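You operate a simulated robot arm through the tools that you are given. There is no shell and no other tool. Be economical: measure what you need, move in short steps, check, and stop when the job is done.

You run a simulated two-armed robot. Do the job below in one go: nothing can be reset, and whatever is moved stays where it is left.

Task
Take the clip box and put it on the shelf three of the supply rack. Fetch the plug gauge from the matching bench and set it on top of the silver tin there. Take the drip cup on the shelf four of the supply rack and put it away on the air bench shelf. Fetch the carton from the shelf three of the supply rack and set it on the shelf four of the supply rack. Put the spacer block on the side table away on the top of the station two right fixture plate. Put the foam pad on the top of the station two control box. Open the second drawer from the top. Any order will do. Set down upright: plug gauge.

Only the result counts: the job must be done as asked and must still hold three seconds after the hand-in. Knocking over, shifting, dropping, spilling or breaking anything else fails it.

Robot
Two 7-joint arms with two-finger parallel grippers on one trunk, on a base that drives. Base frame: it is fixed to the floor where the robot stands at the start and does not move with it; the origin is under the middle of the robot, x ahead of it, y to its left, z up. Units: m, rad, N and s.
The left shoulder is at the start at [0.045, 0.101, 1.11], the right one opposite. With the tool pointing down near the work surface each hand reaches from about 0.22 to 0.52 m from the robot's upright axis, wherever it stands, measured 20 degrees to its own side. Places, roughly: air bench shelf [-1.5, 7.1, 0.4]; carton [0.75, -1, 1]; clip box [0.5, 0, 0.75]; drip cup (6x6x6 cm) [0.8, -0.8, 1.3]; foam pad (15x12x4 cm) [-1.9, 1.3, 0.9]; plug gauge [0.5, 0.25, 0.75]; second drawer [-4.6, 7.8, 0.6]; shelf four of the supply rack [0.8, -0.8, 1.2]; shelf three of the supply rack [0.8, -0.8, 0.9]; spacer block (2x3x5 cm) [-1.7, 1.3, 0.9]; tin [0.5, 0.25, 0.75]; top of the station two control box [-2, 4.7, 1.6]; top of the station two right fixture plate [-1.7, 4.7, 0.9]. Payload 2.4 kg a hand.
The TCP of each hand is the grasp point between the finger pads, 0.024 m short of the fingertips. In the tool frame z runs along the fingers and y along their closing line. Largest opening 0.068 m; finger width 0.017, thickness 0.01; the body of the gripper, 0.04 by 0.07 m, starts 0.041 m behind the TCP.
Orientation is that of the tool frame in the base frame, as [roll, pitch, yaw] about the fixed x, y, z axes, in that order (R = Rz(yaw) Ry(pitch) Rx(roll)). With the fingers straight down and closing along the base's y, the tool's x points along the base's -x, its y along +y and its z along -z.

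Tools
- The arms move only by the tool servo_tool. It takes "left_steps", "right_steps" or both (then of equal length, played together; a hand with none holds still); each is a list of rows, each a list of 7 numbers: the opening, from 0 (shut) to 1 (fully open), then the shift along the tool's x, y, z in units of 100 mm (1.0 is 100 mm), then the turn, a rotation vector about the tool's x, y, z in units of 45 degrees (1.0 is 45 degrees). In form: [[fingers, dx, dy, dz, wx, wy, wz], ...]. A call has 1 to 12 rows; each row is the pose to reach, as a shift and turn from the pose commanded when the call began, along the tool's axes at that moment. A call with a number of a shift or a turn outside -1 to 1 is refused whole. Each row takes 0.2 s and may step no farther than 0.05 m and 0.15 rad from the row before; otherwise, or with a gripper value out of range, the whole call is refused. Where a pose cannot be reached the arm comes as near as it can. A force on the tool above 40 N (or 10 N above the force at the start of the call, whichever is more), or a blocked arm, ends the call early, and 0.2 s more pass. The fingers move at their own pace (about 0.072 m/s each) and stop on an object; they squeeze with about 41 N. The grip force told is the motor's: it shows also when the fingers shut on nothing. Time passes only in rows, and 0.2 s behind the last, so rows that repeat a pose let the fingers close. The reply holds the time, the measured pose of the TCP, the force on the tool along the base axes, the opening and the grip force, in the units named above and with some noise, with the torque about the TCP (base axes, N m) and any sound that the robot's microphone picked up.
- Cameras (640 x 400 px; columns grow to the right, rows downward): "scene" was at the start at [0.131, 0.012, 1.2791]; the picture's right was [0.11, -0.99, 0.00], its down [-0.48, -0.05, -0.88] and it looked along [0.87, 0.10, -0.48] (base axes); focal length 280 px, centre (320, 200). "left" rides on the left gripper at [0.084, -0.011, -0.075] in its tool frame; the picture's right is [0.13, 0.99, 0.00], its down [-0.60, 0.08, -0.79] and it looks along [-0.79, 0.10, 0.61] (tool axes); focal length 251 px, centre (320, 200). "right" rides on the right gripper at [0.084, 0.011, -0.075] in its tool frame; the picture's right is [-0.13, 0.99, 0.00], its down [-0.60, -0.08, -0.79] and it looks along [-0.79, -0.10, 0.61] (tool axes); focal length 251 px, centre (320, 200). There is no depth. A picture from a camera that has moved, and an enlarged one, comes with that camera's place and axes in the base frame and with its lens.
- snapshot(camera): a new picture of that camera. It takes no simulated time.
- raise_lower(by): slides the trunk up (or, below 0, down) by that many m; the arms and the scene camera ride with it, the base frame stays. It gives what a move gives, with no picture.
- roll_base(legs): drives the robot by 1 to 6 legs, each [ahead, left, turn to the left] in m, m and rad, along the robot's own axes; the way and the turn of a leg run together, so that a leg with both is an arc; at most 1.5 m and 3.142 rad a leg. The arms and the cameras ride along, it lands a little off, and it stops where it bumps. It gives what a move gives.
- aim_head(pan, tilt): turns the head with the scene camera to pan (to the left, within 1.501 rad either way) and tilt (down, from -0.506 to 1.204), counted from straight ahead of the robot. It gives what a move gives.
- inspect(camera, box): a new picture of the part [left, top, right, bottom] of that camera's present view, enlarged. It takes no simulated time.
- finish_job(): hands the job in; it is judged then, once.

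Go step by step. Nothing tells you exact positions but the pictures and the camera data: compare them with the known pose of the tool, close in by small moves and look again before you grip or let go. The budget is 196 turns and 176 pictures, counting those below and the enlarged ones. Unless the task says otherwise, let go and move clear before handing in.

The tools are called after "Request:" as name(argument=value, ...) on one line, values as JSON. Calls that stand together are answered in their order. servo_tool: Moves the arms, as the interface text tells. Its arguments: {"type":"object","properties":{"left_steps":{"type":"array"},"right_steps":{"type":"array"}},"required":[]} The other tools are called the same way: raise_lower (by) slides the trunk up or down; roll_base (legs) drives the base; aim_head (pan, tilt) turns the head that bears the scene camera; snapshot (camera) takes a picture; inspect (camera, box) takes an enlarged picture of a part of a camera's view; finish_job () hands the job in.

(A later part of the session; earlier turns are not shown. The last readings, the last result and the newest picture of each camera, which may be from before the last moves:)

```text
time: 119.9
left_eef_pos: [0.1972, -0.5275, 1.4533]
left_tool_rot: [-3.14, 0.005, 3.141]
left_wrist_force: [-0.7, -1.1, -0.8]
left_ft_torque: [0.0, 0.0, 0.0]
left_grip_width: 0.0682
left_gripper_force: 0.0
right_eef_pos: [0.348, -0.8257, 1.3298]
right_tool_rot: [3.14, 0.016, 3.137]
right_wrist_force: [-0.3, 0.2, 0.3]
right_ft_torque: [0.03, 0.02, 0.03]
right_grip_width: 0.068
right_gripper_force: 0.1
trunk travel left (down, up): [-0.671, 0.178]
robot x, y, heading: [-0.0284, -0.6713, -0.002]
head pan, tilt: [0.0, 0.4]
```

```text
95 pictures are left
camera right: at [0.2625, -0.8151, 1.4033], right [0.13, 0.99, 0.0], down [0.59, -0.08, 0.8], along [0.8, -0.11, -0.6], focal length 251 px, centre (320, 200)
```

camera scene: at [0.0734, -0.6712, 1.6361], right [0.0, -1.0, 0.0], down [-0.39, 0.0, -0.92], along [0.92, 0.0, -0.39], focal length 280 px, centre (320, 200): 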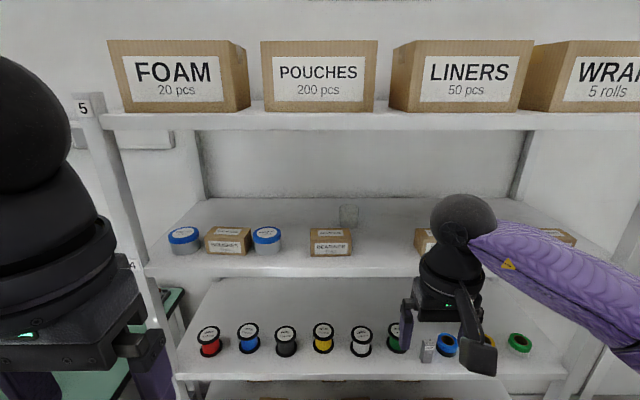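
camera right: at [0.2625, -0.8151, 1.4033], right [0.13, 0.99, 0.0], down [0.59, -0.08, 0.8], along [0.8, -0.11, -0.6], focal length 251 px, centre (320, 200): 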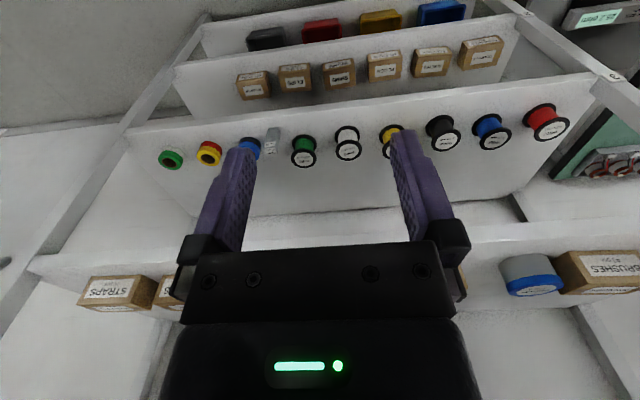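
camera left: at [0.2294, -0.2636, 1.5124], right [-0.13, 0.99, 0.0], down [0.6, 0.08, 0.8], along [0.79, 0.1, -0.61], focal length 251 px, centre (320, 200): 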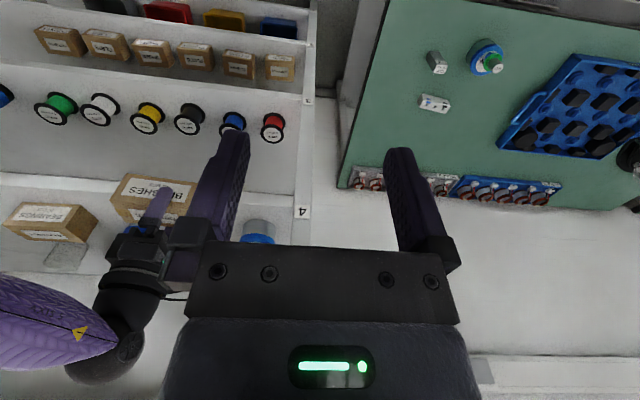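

Request:
roll_base(legs=[[0.34, 0, 0]])

Request:
snapshot(camera="scene")

Request:
snapshot(camera="right")

```text
time: 122.1
left_eef_pos: [0.5382, -0.5296, 1.4539]
left_tool_rot: [-3.14, 0.005, -3.141]
left_wrist_force: [0.1, -0.6, -0.7]
left_ft_torque: [-0.01, 0.0, -0.03]
left_grip_width: 0.0683
left_gripper_force: 0.0
right_eef_pos: [0.6878, -0.8275, 1.3297]
right_tool_rot: [3.139, 0.016, 3.135]
right_wrist_force: [0.4, -0.9, -0.8]
right_ft_torque: [0.02, -0.03, -0.03]
right_grip_width: 0.068
right_gripper_force: 0.0
trunk travel left (down, up): [-0.671, 0.178]
robot x, y, heading: [0.312, -0.6738, -0.003]
head pan, tilt: [0.0, 0.4]
```

```text
94 pictures are left
camera scene: at [0.4146, -0.6724, 1.636], right [0.0, -1.0, 0.0], down [-0.39, 0.0, -0.92], along [0.92, 0.0, -0.39], focal length 280 px, centre (320, 200)
```

scene: 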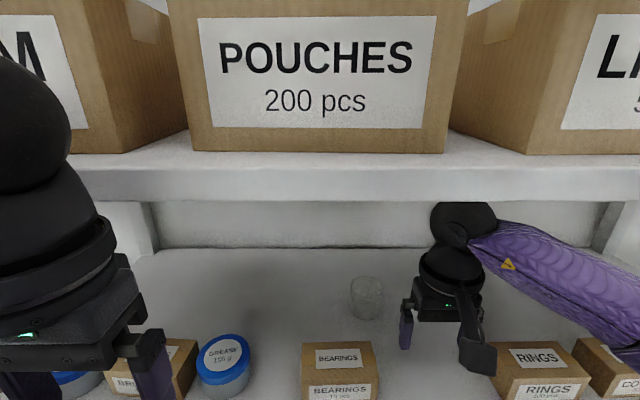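

```text
93 pictures are left
camera right: at [0.6035, -0.8165, 1.4032], right [0.14, 0.99, 0.0], down [0.59, -0.08, 0.8], along [0.79, -0.11, -0.6], focal length 251 px, centre (320, 200)
```

right: 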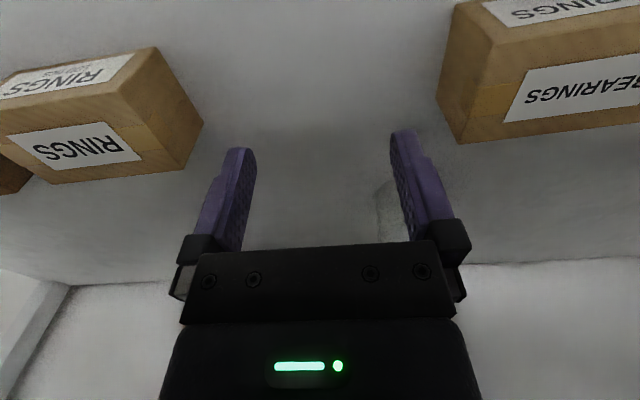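

Request:
inspect(camera="scene", box=[300, 250, 460, 350])

```text
4.00 times, centred on (380, 300) of scene
camera zoom: at [0.4146, -0.6724, 1.636], right [0.0, -1.0, 0.0], down [-0.39, 0.0, -0.92], along [0.92, 0.0, -0.39], focal length 1118 px, centre (80, -200)
```

zoom: 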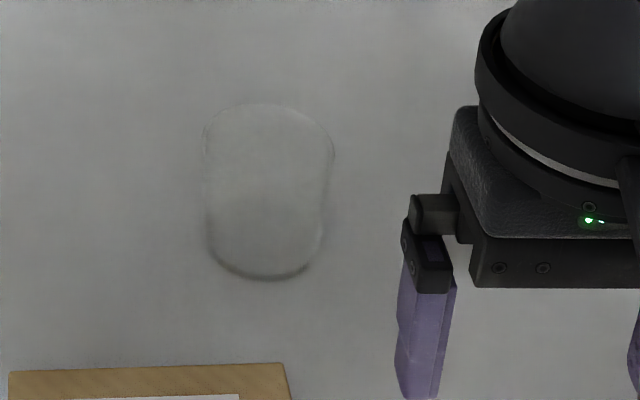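

The cup (transparent, round) is centred near (0.819, −0.757). I drive 3 cm more, extend through the aisle, then move over the cup.

Request:
roll_base(legs=[[0.03, 0, 0]])

Request:
servo_tool(right_steps=[[1, -0.4, 0, 0, 0, 0, 0], [1, -0.8, 0.0, 0, 0, 0, 0], [1, -1.0, 0.0, 0, 0, 0, 0], [1, -1.0, 0.35, 0, 0, 0, 0], [1, -1.0, 0.7, 0, 0, 0, 0], [1, -1.0, 0.7, 0, 0, 0, 0]])

Request:
snapshot(camera="right")

Request:
snapshot(camera="scene")

```text
time: 122.9
left_eef_pos: [0.5684, -0.5285, 1.4538]
left_tool_rot: [-3.139, 0.004, -3.141]
left_wrist_force: [0.7, 0.1, 0.4]
left_ft_torque: [0.01, 0.02, -0.03]
left_grip_width: 0.068
left_gripper_force: 0.1
right_eef_pos: [0.7177, -0.8269, 1.3295]
right_tool_rot: [3.14, 0.013, 3.137]
right_wrist_force: [0.6, 0.8, -0.9]
right_ft_torque: [0.01, 0.03, 0.03]
right_grip_width: 0.068
right_gripper_force: 0.0
trunk travel left (down, up): [-0.671, 0.178]
robot x, y, heading: [0.3452, -0.6746, 0.004]
head pan, tilt: [0.0, 0.4]
```

```text
time: 124.3
left_eef_pos: [0.5668, -0.5299, 1.4536]
left_tool_rot: [-3.141, 0.007, -3.141]
left_wrist_force: [-0.1, -0.3, -0.2]
left_ft_torque: [0.02, -0.01, -0.02]
left_grip_width: 0.0681
left_gripper_force: 0.1
right_eef_pos: [0.8158, -0.7597, 1.3315]
right_tool_rot: [3.141, 0.017, 3.136]
right_wrist_force: [-0.3, -0.6, -0.2]
right_ft_torque: [0.02, 0.01, 0.02]
right_grip_width: 0.0682
right_gripper_force: 0.0
trunk travel left (down, up): [-0.671, 0.178]
robot x, y, heading: [0.3451, -0.6716, -0.005]
head pan, tilt: [0.0, 0.4]
```

```text
91 pictures are left
camera right: at [0.7326, -0.7479, 1.4049], right [0.13, 0.99, 0.0], down [0.59, -0.08, 0.8], along [0.8, -0.11, -0.6], focal length 251 px, centre (320, 200)
```

right: 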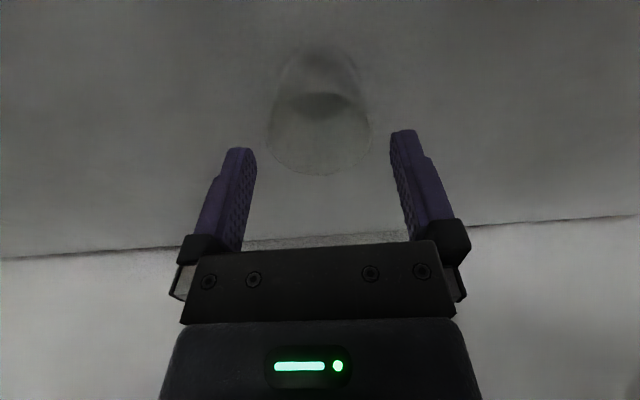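

```text
90 pictures are left
camera scene: at [0.4435, -0.6731, 1.6361], right [0.0, -1.0, 0.0], down [-0.39, 0.0, -0.92], along [0.92, 0.0, -0.39], focal length 280 px, centre (320, 200)
```

scene: 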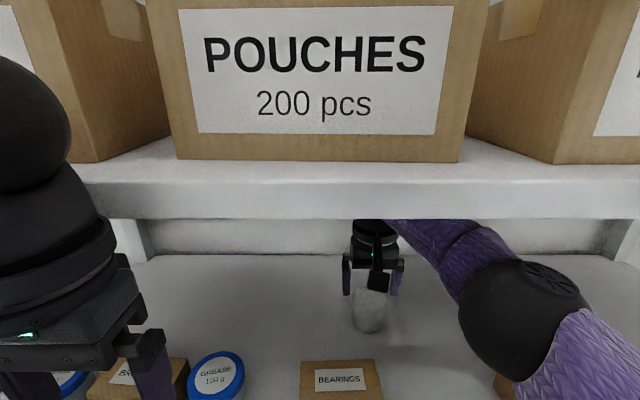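

Centered over the cup. I lower and close gently.

Request:
servo_tool(right_steps=[[1, -0.02, 0, 0.2, 0, 0, 0], [1, -0.02, 0, 0.4, 0, 0, 0], [1, -0.02, 0, 0.58, 0, 0, 0], [0.9, -0.02, 0, 0.58, 0, 0, 0], [0.8, -0.02, 0, 0.58, 0, 0, 0], [0.6, -0.02, 0, 0.58, 0, 0, 0], [0.5, -0.02, 0, 0.58, 0, 0, 0], [0.5, -0.02, 0, 0.58, 0, 0, 0]])

Request:
snapshot(camera="right")

```text
time: 126.1
left_eef_pos: [0.5669, -0.53, 1.453]
left_tool_rot: [-3.138, 0.005, 3.141]
left_wrist_force: [-0.1, 0.7, 0.2]
left_ft_torque: [0.03, 0.03, -0.02]
left_grip_width: 0.0681
left_gripper_force: 0.1
right_eef_pos: [0.8204, -0.7587, 1.273]
right_tool_rot: [3.14, 0.016, 3.137]
right_wrist_force: [0.4, -0.6, 0.4]
right_ft_torque: [-0.03, 0.01, 0.02]
right_grip_width: 0.0562
right_gripper_force: 41.0
trunk travel left (down, up): [-0.671, 0.178]
robot x, y, heading: [0.3418, -0.67, 0.0]
head pan, tilt: [0.0, 0.4]
```

```text
89 pictures are left
camera right: at [0.7358, -0.7473, 1.3467], right [0.14, 0.99, 0.0], down [0.59, -0.08, 0.8], along [0.8, -0.11, -0.6], focal length 251 px, centre (320, 200)
```

right: 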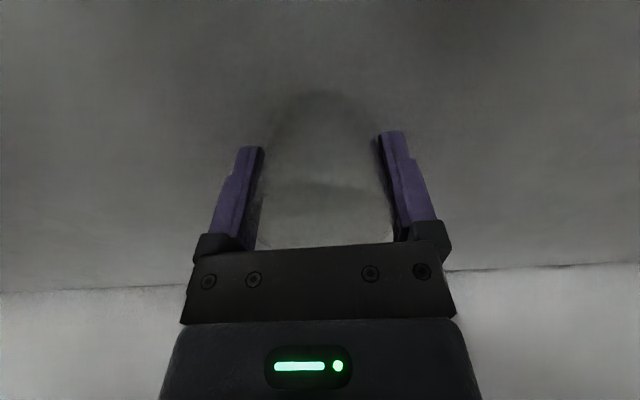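

Gripped (56 mm). I lift 3 cm, move right into the aisle, and retreat.

Request:
servo_tool(right_steps=[[0, 0, 0, -0.2, 0, 0, 0], [0, 0, 0, -0.35, 0, 0, 0], [0, 0, -0.35, -0.35, 0, 0, 0], [0, 0, -0.7, -0.35, 0, 0, 0], [0, 0.4, -0.7, -0.35, 0, 0, 0], [0, 0.8, -0.7, -0.35, 0, 0, 0], [0, 0.8, -0.7, -0.35, 0, 0, 0]])

Request:
snapshot(camera="scene")

Request:
snapshot(camera="right")

```text
time: 127.7
left_eef_pos: [0.568, -0.5291, 1.4544]
left_tool_rot: [-3.138, 0.005, 3.141]
left_wrist_force: [-0.1, 0.0, 0.4]
left_ft_torque: [0.0, 0.02, 0.03]
left_grip_width: 0.0678
left_gripper_force: 0.0
right_eef_pos: [0.7383, -0.8289, 1.3067]
right_tool_rot: [3.141, 0.016, 3.133]
right_wrist_force: [-0.2, 0.0, 0.1]
right_ft_torque: [-0.04, 0.03, -0.01]
right_grip_width: 0.0561
right_gripper_force: 41.5
trunk travel left (down, up): [-0.671, 0.178]
robot x, y, heading: [0.3403, -0.674, -0.007]
head pan, tilt: [0.0, 0.4]
```

```text
88 pictures are left
camera scene: at [0.4438, -0.6723, 1.636], right [0.0, -1.0, 0.0], down [-0.39, 0.0, -0.92], along [0.92, 0.0, -0.39], focal length 280 px, centre (320, 200)
```

scene: 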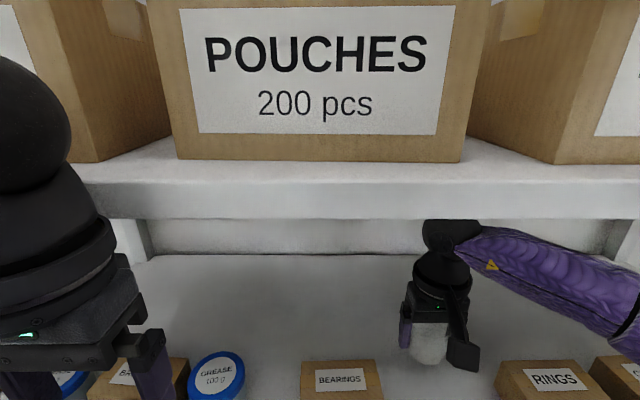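

```text
87 pictures are left
camera right: at [0.6538, -0.8178, 1.3794], right [0.14, 0.99, 0.0], down [0.59, -0.08, 0.8], along [0.79, -0.11, -0.6], focal length 251 px, centre (320, 200)
```

right: 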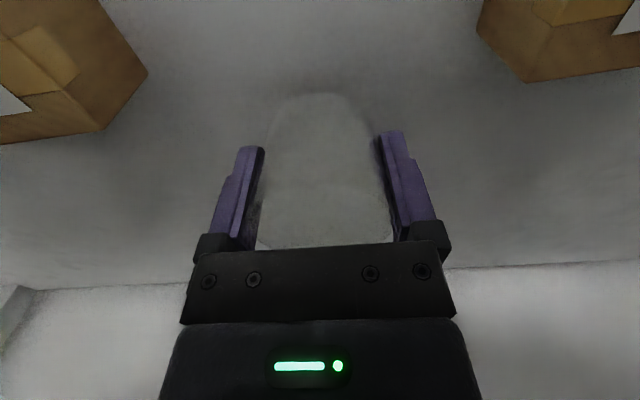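

Clear of neighbours. I back out, lower the trunk a bit, and turn to look toward the side table.

Request:
roll_base(legs=[[-0.6, 0, 0], [0, 0, 2.1]])

Request:
raise_lower(by=-0.25)

Request:
aim_head(pan=0, tilt=0.3)

Request:
snapshot(camera="scene")

```text
time: 136.1
left_eef_pos: [-0.5016, -0.5428, 1.4542]
left_tool_rot: [-3.14, 0.004, -1.072]
left_wrist_force: [-0.3, 0.3, -0.2]
left_ft_torque: [0.0, -0.04, -0.02]
left_grip_width: 0.0679
left_gripper_force: 0.2
right_eef_pos: [-0.3204, -0.2477, 1.3078]
right_tool_rot: [3.139, 0.013, -1.076]
right_wrist_force: [0.3, 0.6, 0.2]
right_ft_torque: [0.01, -0.02, -0.02]
right_grip_width: 0.0558
right_gripper_force: 41.2
trunk travel left (down, up): [-0.671, 0.178]
robot x, y, heading: [-0.2657, -0.6704, 2.069]
head pan, tilt: [0.0, 0.4]
```

```text
time: 138.7
left_eef_pos: [-0.5015, -0.5431, 1.2041]
left_tool_rot: [-3.139, 0.004, -1.07]
left_wrist_force: [-0.6, 0.5, -0.4]
left_ft_torque: [-0.02, -0.01, 0.03]
left_grip_width: 0.0681
left_gripper_force: 0.0
right_eef_pos: [-0.3203, -0.2496, 1.0565]
right_tool_rot: [3.141, 0.015, -1.076]
right_wrist_force: [-0.6, -0.8, -0.7]
right_ft_torque: [0.01, 0.01, -0.01]
right_grip_width: 0.0557
right_gripper_force: 40.8
trunk travel left (down, up): [-0.421, 0.428]
robot x, y, heading: [-0.2665, -0.6656, 2.071]
head pan, tilt: [0.0, 0.4]
```

```text
time: 139.4
left_eef_pos: [-0.5012, -0.5443, 1.2048]
left_tool_rot: [-3.141, 0.005, -1.071]
left_wrist_force: [0.2, 0.5, 0.7]
left_ft_torque: [0.0, -0.02, 0.0]
left_grip_width: 0.0678
left_gripper_force: 0.1
right_eef_pos: [-0.3212, -0.2486, 1.0554]
right_tool_rot: [3.14, 0.015, -1.077]
right_wrist_force: [0.0, 0.4, -0.8]
right_ft_torque: [0.02, 0.01, 0.01]
right_grip_width: 0.0558
right_gripper_force: 41.0
trunk travel left (down, up): [-0.421, 0.428]
robot x, y, heading: [-0.2689, -0.6706, 2.067]
head pan, tilt: [0.0, 0.3]
```

```text
86 pictures are left
camera scene: at [-0.3285, -0.5615, 1.3946], right [0.88, 0.48, 0.0], down [0.14, -0.26, -0.96], along [-0.46, 0.84, -0.3], focal length 280 px, centre (320, 200)
```

scene: 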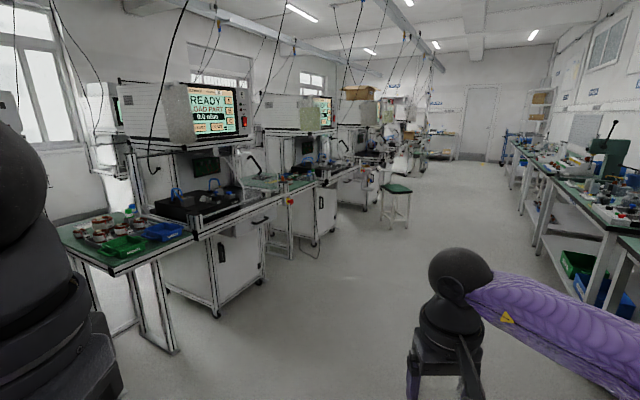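

The aisle has stations on the left; the side table with the green top seems to be between stations at about y 1.3. I drive in front of it and face it.

Request:
roll_base(legs=[[1.0, -0.18, 0], [0.95, -0.15, 0], [0, 0, 1.07]])

Request:
aim_head(pan=0, tilt=0.5)

Request:
snapshot(camera="scene")

```text
time: 151.9
left_eef_pos: [-1.1308, 1.0372, 1.2041]
left_tool_rot: [-3.139, 0.007, 0.027]
left_wrist_force: [-0.2, 0.8, -0.1]
left_ft_torque: [0.03, 0.0, 0.0]
left_grip_width: 0.0681
left_gripper_force: 0.0
right_eef_pos: [-1.3102, 1.3314, 1.0563]
right_tool_rot: [3.141, 0.014, 0.018]
right_wrist_force: [0.7, 0.1, -0.5]
right_ft_torque: [-0.02, 0.02, 0.01]
right_grip_width: 0.0557
right_gripper_force: 41.2
trunk travel left (down, up): [-0.421, 0.428]
robot x, y, heading: [-0.9116, 1.1849, -3.121]
head pan, tilt: [0.0, 0.3]
```

```text
time: 152.7
left_eef_pos: [-1.1305, 1.0365, 1.2037]
left_tool_rot: [-3.141, 0.006, 0.027]
left_wrist_force: [0.3, 0.1, -0.1]
left_ft_torque: [-0.01, 0.0, 0.01]
left_grip_width: 0.0681
left_gripper_force: 0.1
right_eef_pos: [-1.3097, 1.3319, 1.0562]
right_tool_rot: [3.139, 0.016, 0.019]
right_wrist_force: [0.3, 0.1, 0.1]
right_ft_torque: [0.02, -0.01, -0.01]
right_grip_width: 0.0557
right_gripper_force: 41.1
trunk travel left (down, up): [-0.421, 0.428]
robot x, y, heading: [-0.9138, 1.1901, -3.126]
head pan, tilt: [0.0, 0.499]
```

```text
85 pictures are left
camera scene: at [-1.0333, 1.1866, 1.3763], right [-0.02, 1.0, 0.0], down [0.48, 0.01, -0.88], along [-0.88, -0.02, -0.48], focal length 280 px, centre (320, 200)
```

scene: 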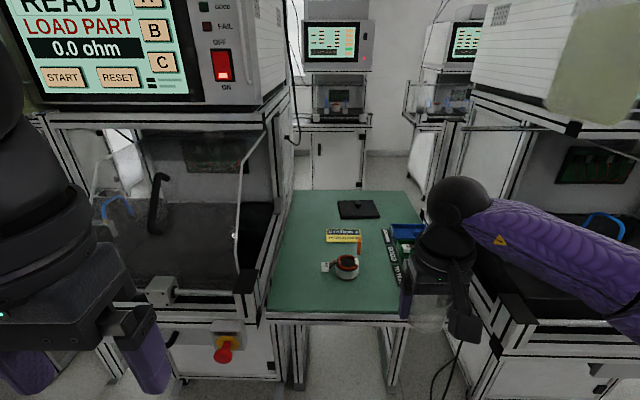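

Request:
inspect(camera="scene", box=[270, 180, 450, 310])

```text
3.08 times, centred on (360, 245) of scene
camera zoom: at [-1.0333, 1.1866, 1.3763], right [-0.02, 1.0, 0.0], down [0.48, 0.01, -0.88], along [-0.88, -0.02, -0.48], focal length 860 px, centre (197, 62)
```

zoom: 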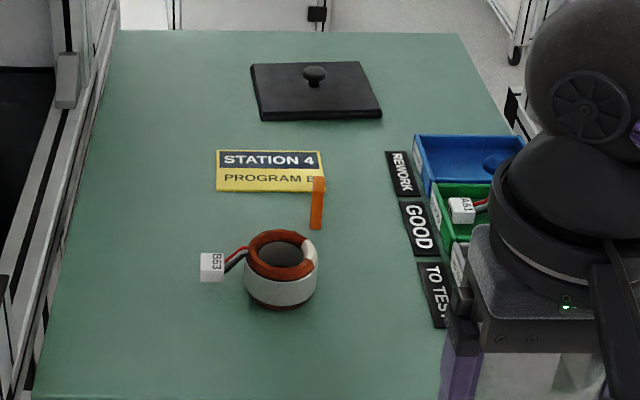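

The foam pad (black, with a knob) lies at about (−1.91, 1.31) and the orange piece near (−1.71, 1.29) seems to be the spacer. I check how far the base may approach by looking down.

Request:
aim_head(pan=0, tilt=1.2)

Request:
snapshot(camera="scene")

Request:
snapshot(camera="left")

```text
time: 153.7
left_eef_pos: [-1.1309, 1.0368, 1.2047]
left_tool_rot: [-3.14, 0.005, 0.026]
left_wrist_force: [0.2, 0.1, -0.7]
left_ft_torque: [0.04, 0.01, 0.04]
left_grip_width: 0.068
left_gripper_force: 0.2
right_eef_pos: [-1.3102, 1.3325, 1.0562]
right_tool_rot: [3.139, 0.014, 0.018]
right_wrist_force: [-0.5, -0.7, 0.0]
right_ft_torque: [0.01, 0.0, 0.02]
right_grip_width: 0.0559
right_gripper_force: 40.8
trunk travel left (down, up): [-0.421, 0.428]
robot x, y, heading: [-0.9099, 1.1915, -3.114]
head pan, tilt: [0.0, 1.201]
```

```text
83 pictures are left
camera scene: at [-0.9983, 1.1874, 1.3226], right [-0.02, 1.0, 0.0], down [0.93, 0.02, -0.36], along [-0.36, -0.01, -0.93], focal length 280 px, centre (320, 200)
```

scene: 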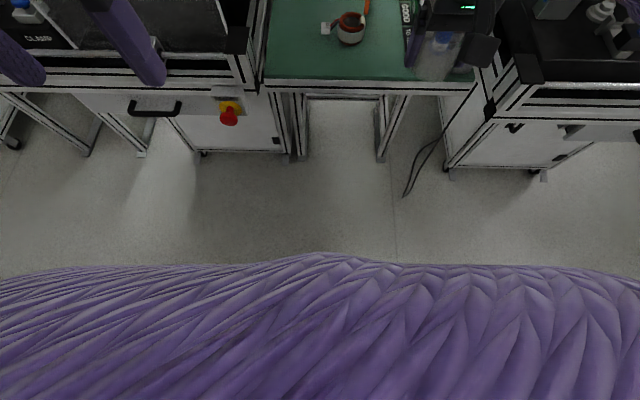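

```text
82 pictures are left
camera left: at [-1.0455, 1.0499, 1.2785], right [0.15, -0.99, 0.0], down [-0.6, -0.1, 0.8], along [-0.79, -0.12, -0.61], focal length 251 px, centre (320, 200)
```

left: 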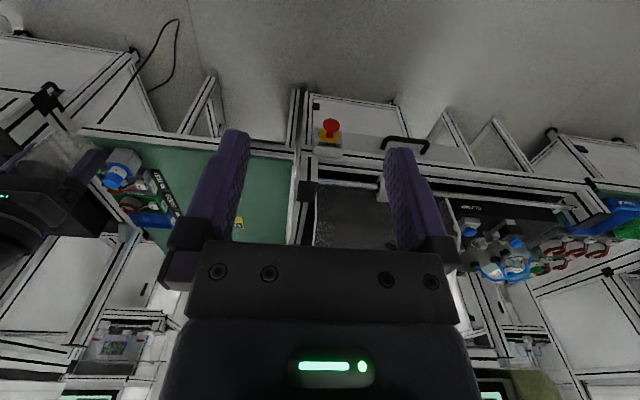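

The table front is at x≈−1.45. I tuck the right hand (with the cup) close to the body, then approach with the left shoulder a bit forward to look at the spacer.

Request:
servo_tool(right_steps=[[0, 0.3, 0, -0.1, 0, 0, 0], [0, 0.6, 0, -0.2, 0, 0, 0], [0, 0.9, 0, -0.3, 0, 0, 0], [0, 1.0, 0, -0.5, 0, 0, 0], [0, 1.0, 0, -0.8, 0, 0, 0]])

Request:
servo_tool(right_steps=[[0, 0.3, 0, 0, 0, 0, 0], [0, 0.6, 0, 0, 0, 0, 0], [0, 0.9, 0, 0, 0, 0, 0]])

Request:
roll_base(legs=[[0, -0.12, -0.37], [0.25, 0.09, 0]])

Request:
aim_head(pan=0.3, tilt=0.7)

Request:
snapshot(camera="scene")

Request:
snapshot(camera="left")

```text
time: 154.9
left_eef_pos: [-1.1302, 1.0371, 1.2035]
left_tool_rot: [-3.139, 0.005, 0.026]
left_wrist_force: [0.5, -0.4, -0.8]
left_ft_torque: [0.01, 0.01, 0.01]
left_grip_width: 0.0681
left_gripper_force: 0.1
right_eef_pos: [-1.2079, 1.3327, 1.1358]
right_tool_rot: [3.139, 0.016, 0.021]
right_wrist_force: [0.4, -0.9, -0.3]
right_ft_torque: [-0.01, 0.0, -0.01]
right_grip_width: 0.0557
right_gripper_force: 41.3
trunk travel left (down, up): [-0.421, 0.428]
robot x, y, heading: [-0.9122, 1.1894, -3.122]
head pan, tilt: [0.0, 1.201]
```

```text
time: 155.7
left_eef_pos: [-1.1314, 1.0373, 1.2042]
left_tool_rot: [-3.139, 0.003, 0.025]
left_wrist_force: [0.3, 0.4, 0.1]
left_ft_torque: [0.02, 0.04, -0.03]
left_grip_width: 0.0681
left_gripper_force: 0.1
right_eef_pos: [-1.1188, 1.3335, 1.1337]
right_tool_rot: [3.14, 0.016, 0.02]
right_wrist_force: [0.1, -0.2, -0.3]
right_ft_torque: [-0.02, 0.0, -0.02]
right_grip_width: 0.0557
right_gripper_force: 41.1
trunk travel left (down, up): [-0.421, 0.428]
robot x, y, heading: [-0.9108, 1.1875, -3.121]
head pan, tilt: [0.0, 1.201]
```

```text
time: 158.8
left_eef_pos: [-1.4177, 1.2443, 1.2047]
left_tool_rot: [-3.14, 0.004, -0.344]
left_wrist_force: [-0.2, 0.4, -0.5]
left_ft_torque: [0.01, -0.02, 0.01]
left_grip_width: 0.0677
left_gripper_force: 0.0
right_eef_pos: [-1.3002, 1.5165, 1.1331]
right_tool_rot: [3.139, 0.016, -0.348]
right_wrist_force: [-0.6, -0.2, -0.3]
right_ft_torque: [0.03, 0.0, 0.0]
right_grip_width: 0.0556
right_gripper_force: 41.0
trunk travel left (down, up): [-0.421, 0.428]
robot x, y, heading: [-1.1575, 1.3024, 2.794]
head pan, tilt: [0.0, 1.201]
```

```text
time: 159.7
left_eef_pos: [-1.4171, 1.243, 1.2045]
left_tool_rot: [-3.14, 0.005, -0.344]
left_wrist_force: [0.9, 0.4, -0.2]
left_ft_torque: [-0.02, 0.01, -0.03]
left_grip_width: 0.0682
left_gripper_force: 0.0
right_eef_pos: [-1.3007, 1.517, 1.133]
right_tool_rot: [3.141, 0.015, -0.349]
right_wrist_force: [0.0, 0.1, -0.2]
right_ft_torque: [-0.01, -0.02, 0.03]
right_grip_width: 0.0559
right_gripper_force: 40.5
trunk travel left (down, up): [-0.421, 0.428]
robot x, y, heading: [-1.1571, 1.3022, 2.795]
head pan, tilt: [0.3, 0.7]
```

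```text
81 pictures are left
camera scene: at [-1.2729, 1.3198, 1.3585], right [0.05, 1.0, 0.0], down [0.64, -0.03, -0.76], along [-0.76, 0.04, -0.64], focal length 280 px, centre (320, 200)
```

scene: 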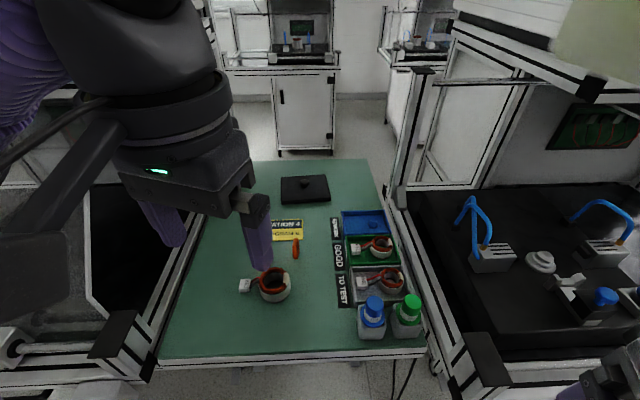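

```text
80 pictures are left
camera left: at [-1.3334, 1.2252, 1.2785], right [-0.21, -0.98, 0.0], down [-0.59, 0.13, 0.8], along [-0.78, 0.17, -0.61], focal length 251 px, centre (320, 200)
```

left: 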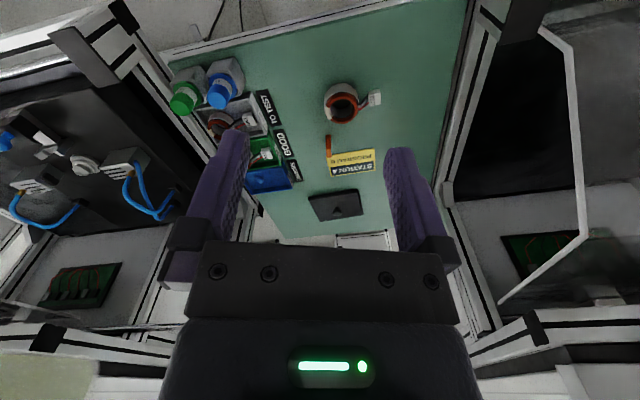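

Request:
inspect(camera="scene", box=[230, 160, 380, 310])

Request:
inspect(camera="left", box=[280, 70, 400, 230])

```text
2.67 times, centred on (305, 235) of scene
camera zoom: at [-1.2729, 1.3198, 1.3585], right [0.05, 1.0, 0.0], down [0.64, -0.03, -0.76], along [-0.76, 0.04, -0.64], focal length 746 px, centre (360, 107)
```

zoom: 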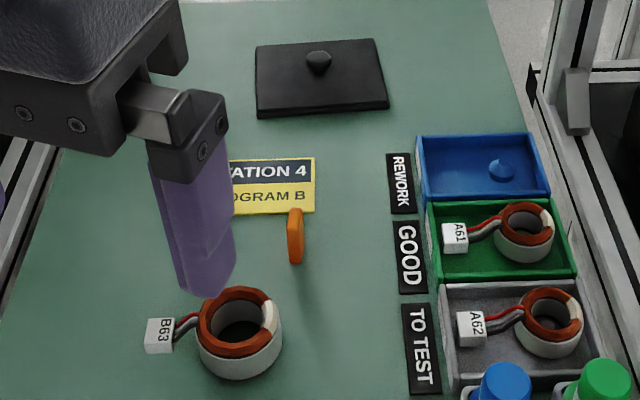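

```text
2.50 times, centred on (340, 150) of left
camera zoom: at [-1.3334, 1.2252, 1.2785], right [-0.21, -0.98, 0.0], down [-0.59, 0.13, 0.8], along [-0.78, 0.17, -0.61], focal length 629 px, centre (270, 325)
```

zoom: 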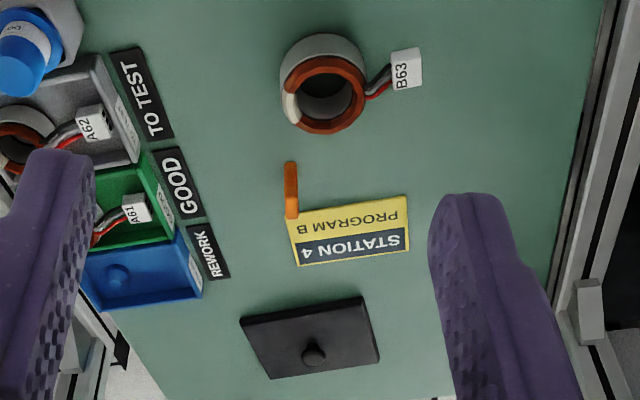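

The spacer is the orange block standing at about (−1.70, 1.286), top ≈0.88. I bring the left hand over it with fingers closing along y.

Request:
servo_tool(left_steps=[[1, -0.25, 0.05, 0.25, 0, 0, -0.11], [1, -0.5, 0.1, 0.5, 0, 0, -0.22], [1, -0.75, 0.15, 0.75, 0, 0, -0.33], [1, -1.0, 0.2, 1.0, 0, 0, -0.44]])

Request:
servo_tool(left_steps=[[1, -0.3, -0.05, 0.2, 0, 0, 0], [1, -0.6, -0.1, 0.4, 0, 0, 0], [1, -0.9, -0.15, 0.6, 0, 0, 0], [1, -0.95, -0.2, 0.7, 0, 0, 0]])

Request:
snapshot(camera="left")

Request:
inspect(camera="scene", box=[200, 140, 380, 310])

```text
time: 160.7
left_eef_pos: [-1.5176, 1.2589, 1.1053]
left_tool_rot: [-3.138, 0.002, 0.003]
left_wrist_force: [0.0, 1.2, 0.1]
left_ft_torque: [-0.06, -0.02, -0.03]
left_grip_width: 0.0682
left_gripper_force: 0.1
right_eef_pos: [-1.3021, 1.5173, 1.1332]
right_tool_rot: [3.14, 0.015, -0.351]
right_wrist_force: [0.4, -0.5, -0.3]
right_ft_torque: [-0.01, 0.02, 0.0]
right_grip_width: 0.0556
right_gripper_force: 41.1
trunk travel left (down, up): [-0.421, 0.428]
robot x, y, heading: [-1.163, 1.3055, 2.798]
head pan, tilt: [0.3, 0.7]
```

```text
time: 161.7
left_eef_pos: [-1.6152, 1.2789, 1.0362]
left_tool_rot: [-3.137, 0.005, 0.002]
left_wrist_force: [0.0, 0.1, -0.2]
left_ft_torque: [-0.02, 0.0, 0.01]
left_grip_width: 0.0682
left_gripper_force: 0.0
right_eef_pos: [-1.2996, 1.5162, 1.133]
right_tool_rot: [3.14, 0.016, -0.348]
right_wrist_force: [0.3, 0.7, -0.2]
right_ft_torque: [0.01, 0.02, 0.03]
right_grip_width: 0.0558
right_gripper_force: 41.4
trunk travel left (down, up): [-0.421, 0.428]
robot x, y, heading: [-1.1609, 1.3065, 2.794]
head pan, tilt: [0.3, 0.7]
```

```text
77 pictures are left
camera left: at [-1.5287, 1.29, 1.1101], right [0.13, -0.99, 0.0], down [-0.6, -0.08, 0.8], along [-0.79, -0.1, -0.61], focal length 251 px, centre (320, 200)
```

left: 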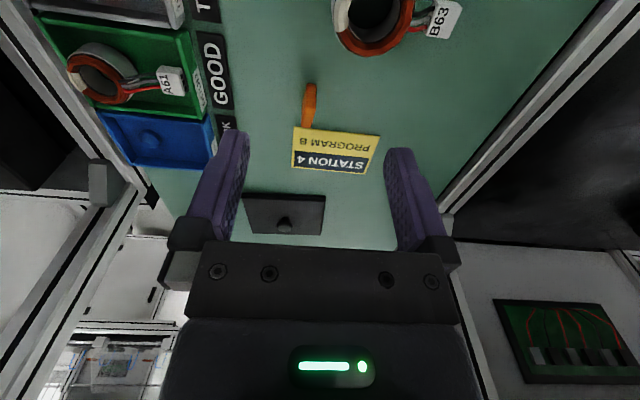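

```text
2.35 times, centred on (290, 225) of scene
camera zoom: at [-1.2731, 1.3198, 1.3585], right [0.05, 1.0, 0.0], down [0.64, -0.03, -0.76], along [-0.76, 0.03, -0.64], focal length 658 px, centre (391, 141)
```

zoom: 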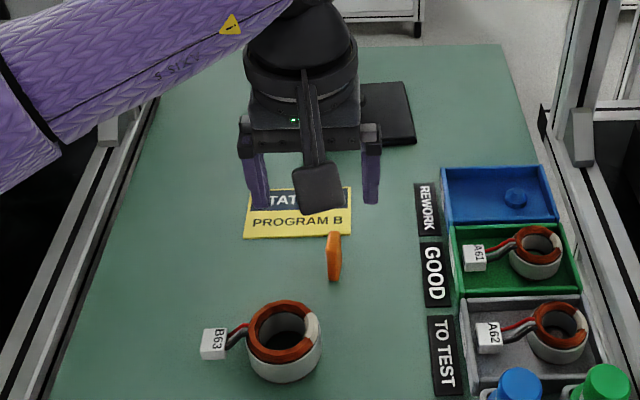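

Request:
servo_tool(left_steps=[[1, -0.3, -0.02, 0.3, 0, 0, 0], [1, -0.6, -0.04, 0.6, 0, 0, 0], [1, -0.76, -0.04, 0.9, 0, 0, 0], [1, -0.76, -0.04, 1.0, 0, 0, 0]])

Request:
snapshot(camera="left")

Request:
inspect(camera="scene", box=[220, 160, 360, 280])

```text
time: 162.7
left_eef_pos: [-1.6809, 1.2812, 0.9419]
left_tool_rot: [-3.139, 0.005, 0.0]
left_wrist_force: [0.2, 0.0, -0.2]
left_ft_torque: [-0.02, 0.04, -0.03]
left_grip_width: 0.0684
left_gripper_force: 0.0
left hand out of reach, approached as far as the arm can: row 3, 4
right_eef_pos: [-1.3014, 1.517, 1.1333]
right_tool_rot: [3.138, 0.016, -0.348]
right_wrist_force: [-0.2, 0.6, -0.5]
right_ft_torque: [-0.01, -0.01, 0.04]
right_grip_width: 0.0557
right_gripper_force: 40.9
trunk travel left (down, up): [-0.421, 0.428]
robot x, y, heading: [-1.1594, 1.3043, 2.796]
head pan, tilt: [0.3, 0.7]
```

```text
75 pictures are left
camera left: at [-1.5955, 1.2916, 1.0163], right [0.13, -0.99, 0.0], down [-0.6, -0.08, 0.8], along [-0.79, -0.1, -0.61], focal length 251 px, centre (320, 200)
```

left: 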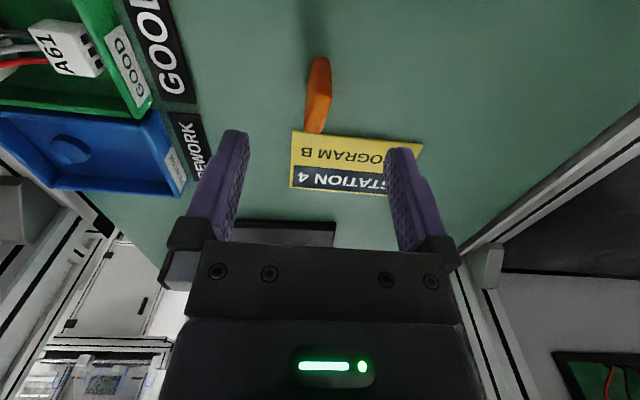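

```text
3.33 times, centred on (290, 220) of scene
camera zoom: at [-1.273, 1.3204, 1.3586], right [0.05, 1.0, 0.0], down [0.64, -0.03, -0.76], along [-0.76, 0.03, -0.64], focal length 932 px, centre (420, 133)
```

zoom: 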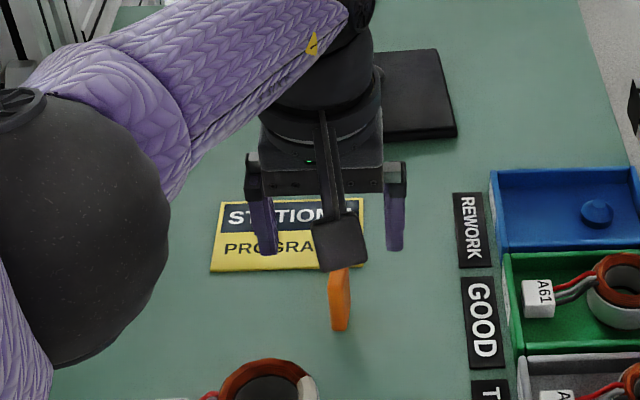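

Aligned in y; I use the trunk to lower the hand around the block, then advance a bit and grip.

Request:
raise_lower(by=-0.075)

Request:
servo_tool(left_steps=[[1, -0.08, 0, 0, 0, 0, 0], [1, -0.08, 0, 0, 0, 0, 0]])

Request:
snapshot(camera="left")

```text
time: 163.7
left_eef_pos: [-1.6812, 1.2781, 0.875]
left_tool_rot: [-3.138, 0.009, 0.004]
left_wrist_force: [5.5, 0.6, 13.6]
left_ft_torque: [-0.52, -0.27, 0.29]
left_grip_width: 0.068
left_gripper_force: 0.1
right_eef_pos: [-1.3039, 1.5174, 1.0584]
right_tool_rot: [3.139, -0.009, -0.35]
right_wrist_force: [0.3, 0.6, -0.7]
right_ft_torque: [0.05, -0.01, 0.04]
right_grip_width: 0.0557
right_gripper_force: 41.4
trunk travel left (down, up): [-0.35, 0.5]
robot x, y, heading: [-1.158, 1.3035, 2.797]
head pan, tilt: [0.3, 0.7]
stopped: the force on the tool passed its limit at 45 N (the readings are from after the stop); the commanded pose is now the measured one
```

```text
time: 164.3
left_eef_pos: [-1.6872, 1.2791, 0.8728]
left_tool_rot: [-3.136, 0.011, 0.002]
left_wrist_force: [12.8, -0.7, 14.7]
left_ft_torque: [-0.56, -0.41, 0.5]
left_grip_width: 0.0677
left_gripper_force: 0.0
right_eef_pos: [-1.3036, 1.5183, 1.0589]
right_tool_rot: [3.141, -0.008, -0.35]
right_wrist_force: [-1.3, 0.4, -0.3]
right_ft_torque: [-0.01, 0.01, -0.01]
right_grip_width: 0.0558
right_gripper_force: 41.3
trunk travel left (down, up): [-0.35, 0.5]
robot x, y, heading: [-1.1588, 1.302, 2.795]
head pan, tilt: [0.3, 0.7]
```

```text
73 pictures are left
camera left: at [-1.6021, 1.2903, 0.9483], right [0.13, -0.99, -0.01], down [-0.6, -0.08, 0.8], along [-0.79, -0.1, -0.6], focal length 251 px, centre (320, 200)
```

left: 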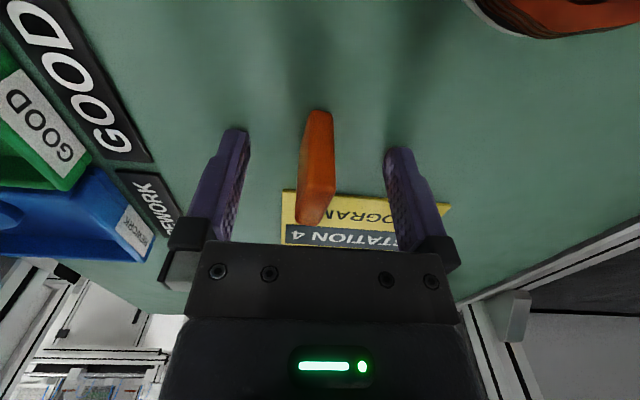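

Fingertips touch the table (surface ≈0.85). I lift 6 mm and close.

Request:
servo_tool(left_steps=[[1, 0.06, 0, -0.07, 0, 0, 0], [0.7, 0.06, 0, -0.07, 0, 0, 0], [0.4, 0.06, 0, -0.07, 0, 0, 0], [0, 0.06, 0, -0.07, 0, 0, 0], [0, 0.06, 0, -0.07, 0, 0, 0], [0, 0.06, 0, -0.07, 0, 0, 0]])

Request:
snapshot(camera="left")

```text
time: 165.7
left_eef_pos: [-1.6829, 1.2798, 0.8805]
left_tool_rot: [-3.137, 0.005, 0.003]
left_wrist_force: [-0.2, -0.3, -0.5]
left_ft_torque: [0.01, 0.0, 0.01]
left_grip_width: 0.0101
left_gripper_force: 31.7
right_eef_pos: [-1.3051, 1.5188, 1.0587]
right_tool_rot: [3.14, -0.01, -0.35]
right_wrist_force: [0.5, -0.2, 0.1]
right_ft_torque: [-0.02, 0.03, -0.04]
right_grip_width: 0.0557
right_gripper_force: 40.4
trunk travel left (down, up): [-0.35, 0.5]
robot x, y, heading: [-1.1584, 1.3061, 2.796]
head pan, tilt: [0.3, 0.7]
```

```text
72 pictures are left
camera left: at [-1.5987, 1.2901, 0.9538], right [0.13, -0.99, -0.01], down [-0.6, -0.08, 0.8], along [-0.79, -0.1, -0.6], focal length 251 px, centre (320, 200)
```

left: 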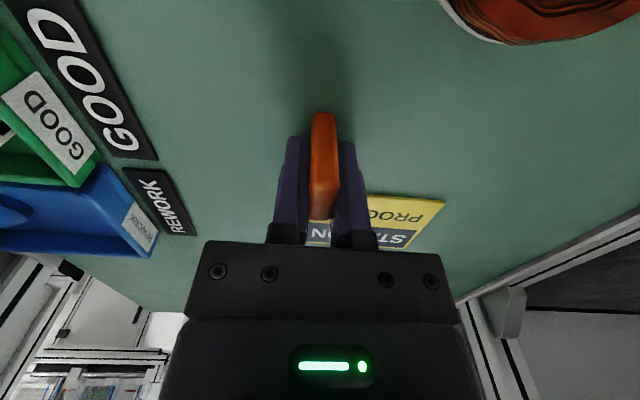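

Request:
servo_tool(left_steps=[[0, 0.1, 0, -0.3, 0, 0, 0], [0, 0.2, 0, -0.6, 0, 0, 0], [0, 0.4, 0, -0.9, 0, 0, 0], [0, 0.6, 0, -1.0, 0, 0, 0]])

Request:
inspect(camera="scene", box=[200, 140, 400, 300])

Request:
inspect(camera="left", box=[220, 50, 460, 260])

```text
time: 166.7
left_eef_pos: [-1.6245, 1.2795, 0.9809]
left_tool_rot: [-3.138, 0.009, 0.004]
left_wrist_force: [-0.1, -0.7, 0.8]
left_ft_torque: [-0.04, 0.0, 0.01]
left_grip_width: 0.0101
left_gripper_force: 31.4
right_eef_pos: [-1.3053, 1.518, 1.0576]
right_tool_rot: [3.139, -0.012, -0.35]
right_wrist_force: [-0.3, -0.7, 0.3]
right_ft_torque: [0.01, -0.02, 0.01]
right_grip_width: 0.0558
right_gripper_force: 41.3
trunk travel left (down, up): [-0.35, 0.5]
robot x, y, heading: [-1.159, 1.3025, 2.797]
head pan, tilt: [0.3, 0.7]
```

```text
2.50 times, centred on (300, 220) of scene
camera zoom: at [-1.283, 1.3233, 1.2869], right [0.05, 1.0, 0.0], down [0.64, -0.03, -0.76], along [-0.76, 0.03, -0.64], focal length 699 px, centre (370, 150)
```

zoom: 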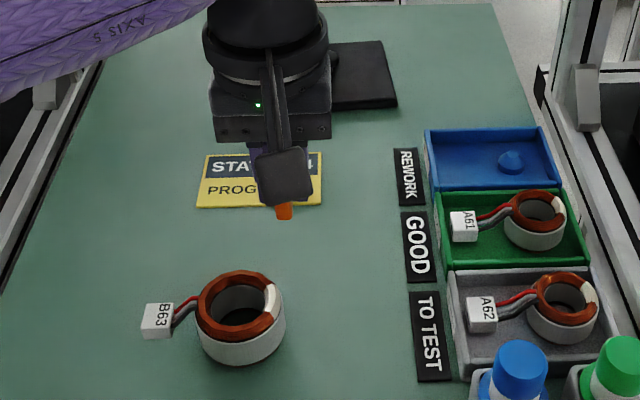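

```text
1.90 times, centred on (340, 155) of left
camera zoom: at [-1.5381, 1.29, 1.0546], right [0.13, -0.99, -0.01], down [-0.6, -0.08, 0.8], along [-0.79, -0.1, -0.6], focal length 479 px, centre (282, 286)
```

zoom: 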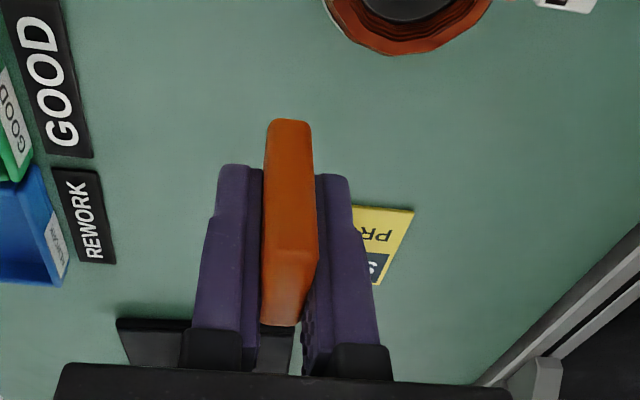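

Spacer held. I retract, back off, turn to face along the aisle and look for the stool before driving.

Request:
servo_tool(left_steps=[[0, 0.3, 0, -0.3, 0, 0, 0], [0, 0.6, 0, -0.6, 0, 0, 0], [0, 0.9, 0, -0.9, 0, 0, 0]])

Request:
roll_base(legs=[[-0.4, 0, 0], [0, 0, -1.226], [0, -0.4, 0]])

Request:
aim_head(pan=0.35, tilt=0.3)

Request:
snapshot(camera="scene")

```text
time: 167.5
left_eef_pos: [-1.5325, 1.278, 1.0706]
left_tool_rot: [-3.137, 0.008, 0.003]
left_wrist_force: [-1.0, 0.0, -0.6]
left_ft_torque: [0.0, 0.01, 0.0]
left_grip_width: 0.0097
left_gripper_force: 30.9
right_eef_pos: [-1.3053, 1.5173, 1.0595]
right_tool_rot: [3.139, -0.012, -0.35]
right_wrist_force: [0.1, 0.3, -0.1]
right_ft_torque: [0.0, 0.04, 0.01]
right_grip_width: 0.0557
right_gripper_force: 41.5
trunk travel left (down, up): [-0.35, 0.5]
robot x, y, heading: [-1.1574, 1.3053, 2.798]
head pan, tilt: [0.3, 0.7]
```

```text
time: 175.1
left_eef_pos: [-0.5356, 1.5124, 1.0699]
left_tool_rot: [-3.137, 0.007, -1.205]
left_wrist_force: [-0.5, 0.4, 0.1]
left_ft_torque: [0.01, -0.02, -0.02]
left_grip_width: 0.01
left_gripper_force: 30.9
right_eef_pos: [-0.2282, 1.3857, 1.0581]
right_tool_rot: [3.139, -0.01, -1.557]
right_wrist_force: [0.5, -0.6, -0.9]
right_ft_torque: [0.03, 0.01, -0.01]
right_grip_width: 0.0558
right_gripper_force: 41.6
trunk travel left (down, up): [-0.35, 0.5]
robot x, y, heading: [-0.3732, 1.1738, 1.591]
head pan, tilt: [0.3, 0.7]
```

```text
time: 176.0
left_eef_pos: [-0.5344, 1.5132, 1.0698]
left_tool_rot: [-3.136, 0.007, -1.205]
left_wrist_force: [-0.4, -0.9, 0.1]
left_ft_torque: [0.02, 0.02, 0.01]
left_grip_width: 0.0098
left_gripper_force: 31.6
right_eef_pos: [-0.2281, 1.3868, 1.0576]
right_tool_rot: [3.139, -0.01, -1.557]
right_wrist_force: [0.6, -0.1, -1.1]
right_ft_torque: [0.04, -0.03, -0.01]
right_grip_width: 0.0557
right_gripper_force: 40.9
trunk travel left (down, up): [-0.35, 0.5]
robot x, y, heading: [-0.3717, 1.1737, 1.583]
head pan, tilt: [0.351, 0.3]
```

```text
69 pictures are left
camera scene: at [-0.4135, 1.3008, 1.3229], right [0.93, 0.36, 0.0], down [0.11, -0.28, -0.95], along [-0.34, 0.89, -0.3], focal length 280 px, centre (320, 200)
```

scene: 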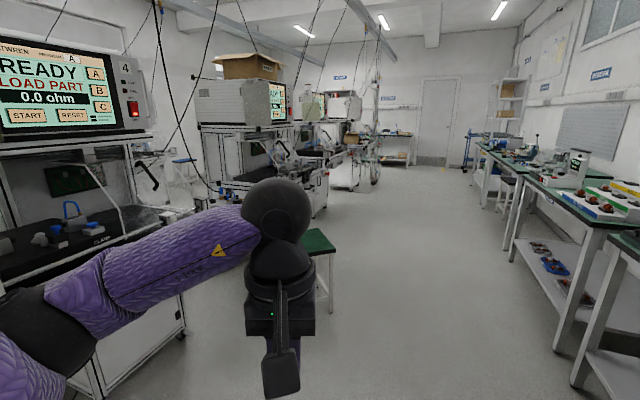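

The stool is near (−0.9, 2.75), clear of my lane at x≈−0.4. I drive up the aisle to y≈4.7 and face the stations.

Request:
roll_base(legs=[[1.5, 0, 0], [1.5, 0, 0], [0.5, 0, 0], [0, 0, 1.55]])

Request:
aim_head(pan=0, tilt=0.25)

Request:
snapshot(camera="scene")

```text
time: 196.8
left_eef_pos: [-0.8062, 4.5298, 1.0697]
left_tool_rot: [-3.137, 0.006, 0.359]
left_wrist_force: [-0.1, -0.2, -0.9]
left_ft_torque: [-0.04, 0.01, 0.0]
left_grip_width: 0.0096
left_gripper_force: 31.4
right_eef_pos: [-0.6775, 4.8356, 1.058]
right_tool_rot: [3.14, -0.009, 0.007]
right_wrist_force: [0.2, -0.3, -0.8]
right_ft_torque: [-0.02, 0.03, -0.02]
right_grip_width: 0.0557
right_gripper_force: 41.1
trunk travel left (down, up): [-0.35, 0.5]
robot x, y, heading: [-0.467, 4.6849, -3.13]
head pan, tilt: [0.351, 0.3]
```

```text
time: 197.7
left_eef_pos: [-0.806, 4.5299, 1.069]
left_tool_rot: [-3.137, 0.006, 0.36]
left_wrist_force: [-0.4, -0.2, -0.2]
left_ft_torque: [-0.03, -0.01, -0.01]
left_grip_width: 0.0097
left_gripper_force: 31.0
right_eef_pos: [-0.6784, 4.8339, 1.0582]
right_tool_rot: [3.141, -0.011, 0.008]
right_wrist_force: [-0.5, 0.5, -0.2]
right_ft_torque: [0.0, 0.01, 0.0]
right_grip_width: 0.0556
right_gripper_force: 41.2
trunk travel left (down, up): [-0.35, 0.5]
robot x, y, heading: [-0.4638, 4.6827, -3.133]
head pan, tilt: [0.0, 0.25]
```

```text
68 pictures are left
camera scene: at [-0.601, 4.6857, 1.3277], right [-0.01, 1.0, 0.0], down [0.25, 0.0, -0.97], along [-0.97, -0.01, -0.25], focal length 280 px, centre (320, 200)
```

scene: 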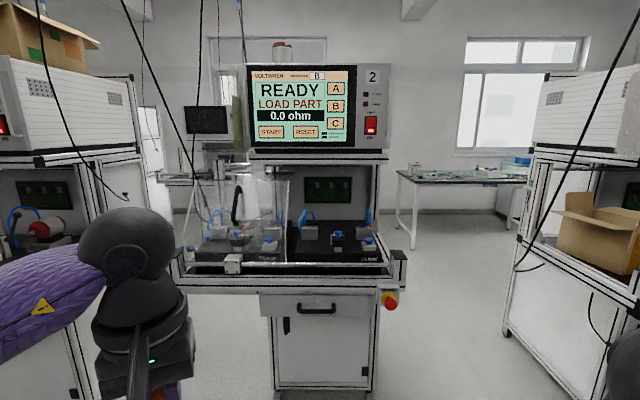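

Request:
inspect(camera="scene", box=[170, 165, 420, 305])

```text
2.56 times, centred on (295, 235) of scene
camera zoom: at [-0.601, 4.6857, 1.3277], right [-0.01, 1.0, 0.0], down [0.25, 0.0, -0.97], along [-0.97, -0.01, -0.25], focal length 716 px, centre (384, 110)
```

zoom: 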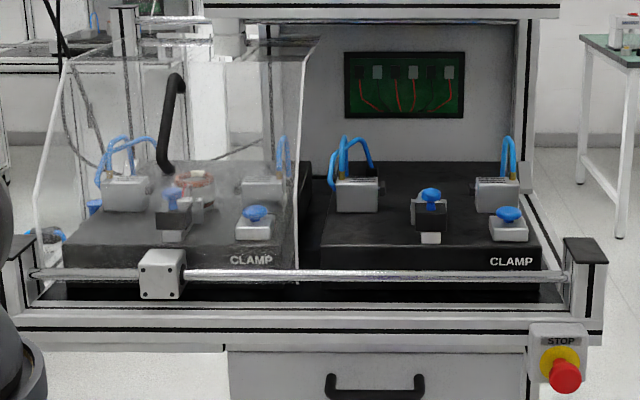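

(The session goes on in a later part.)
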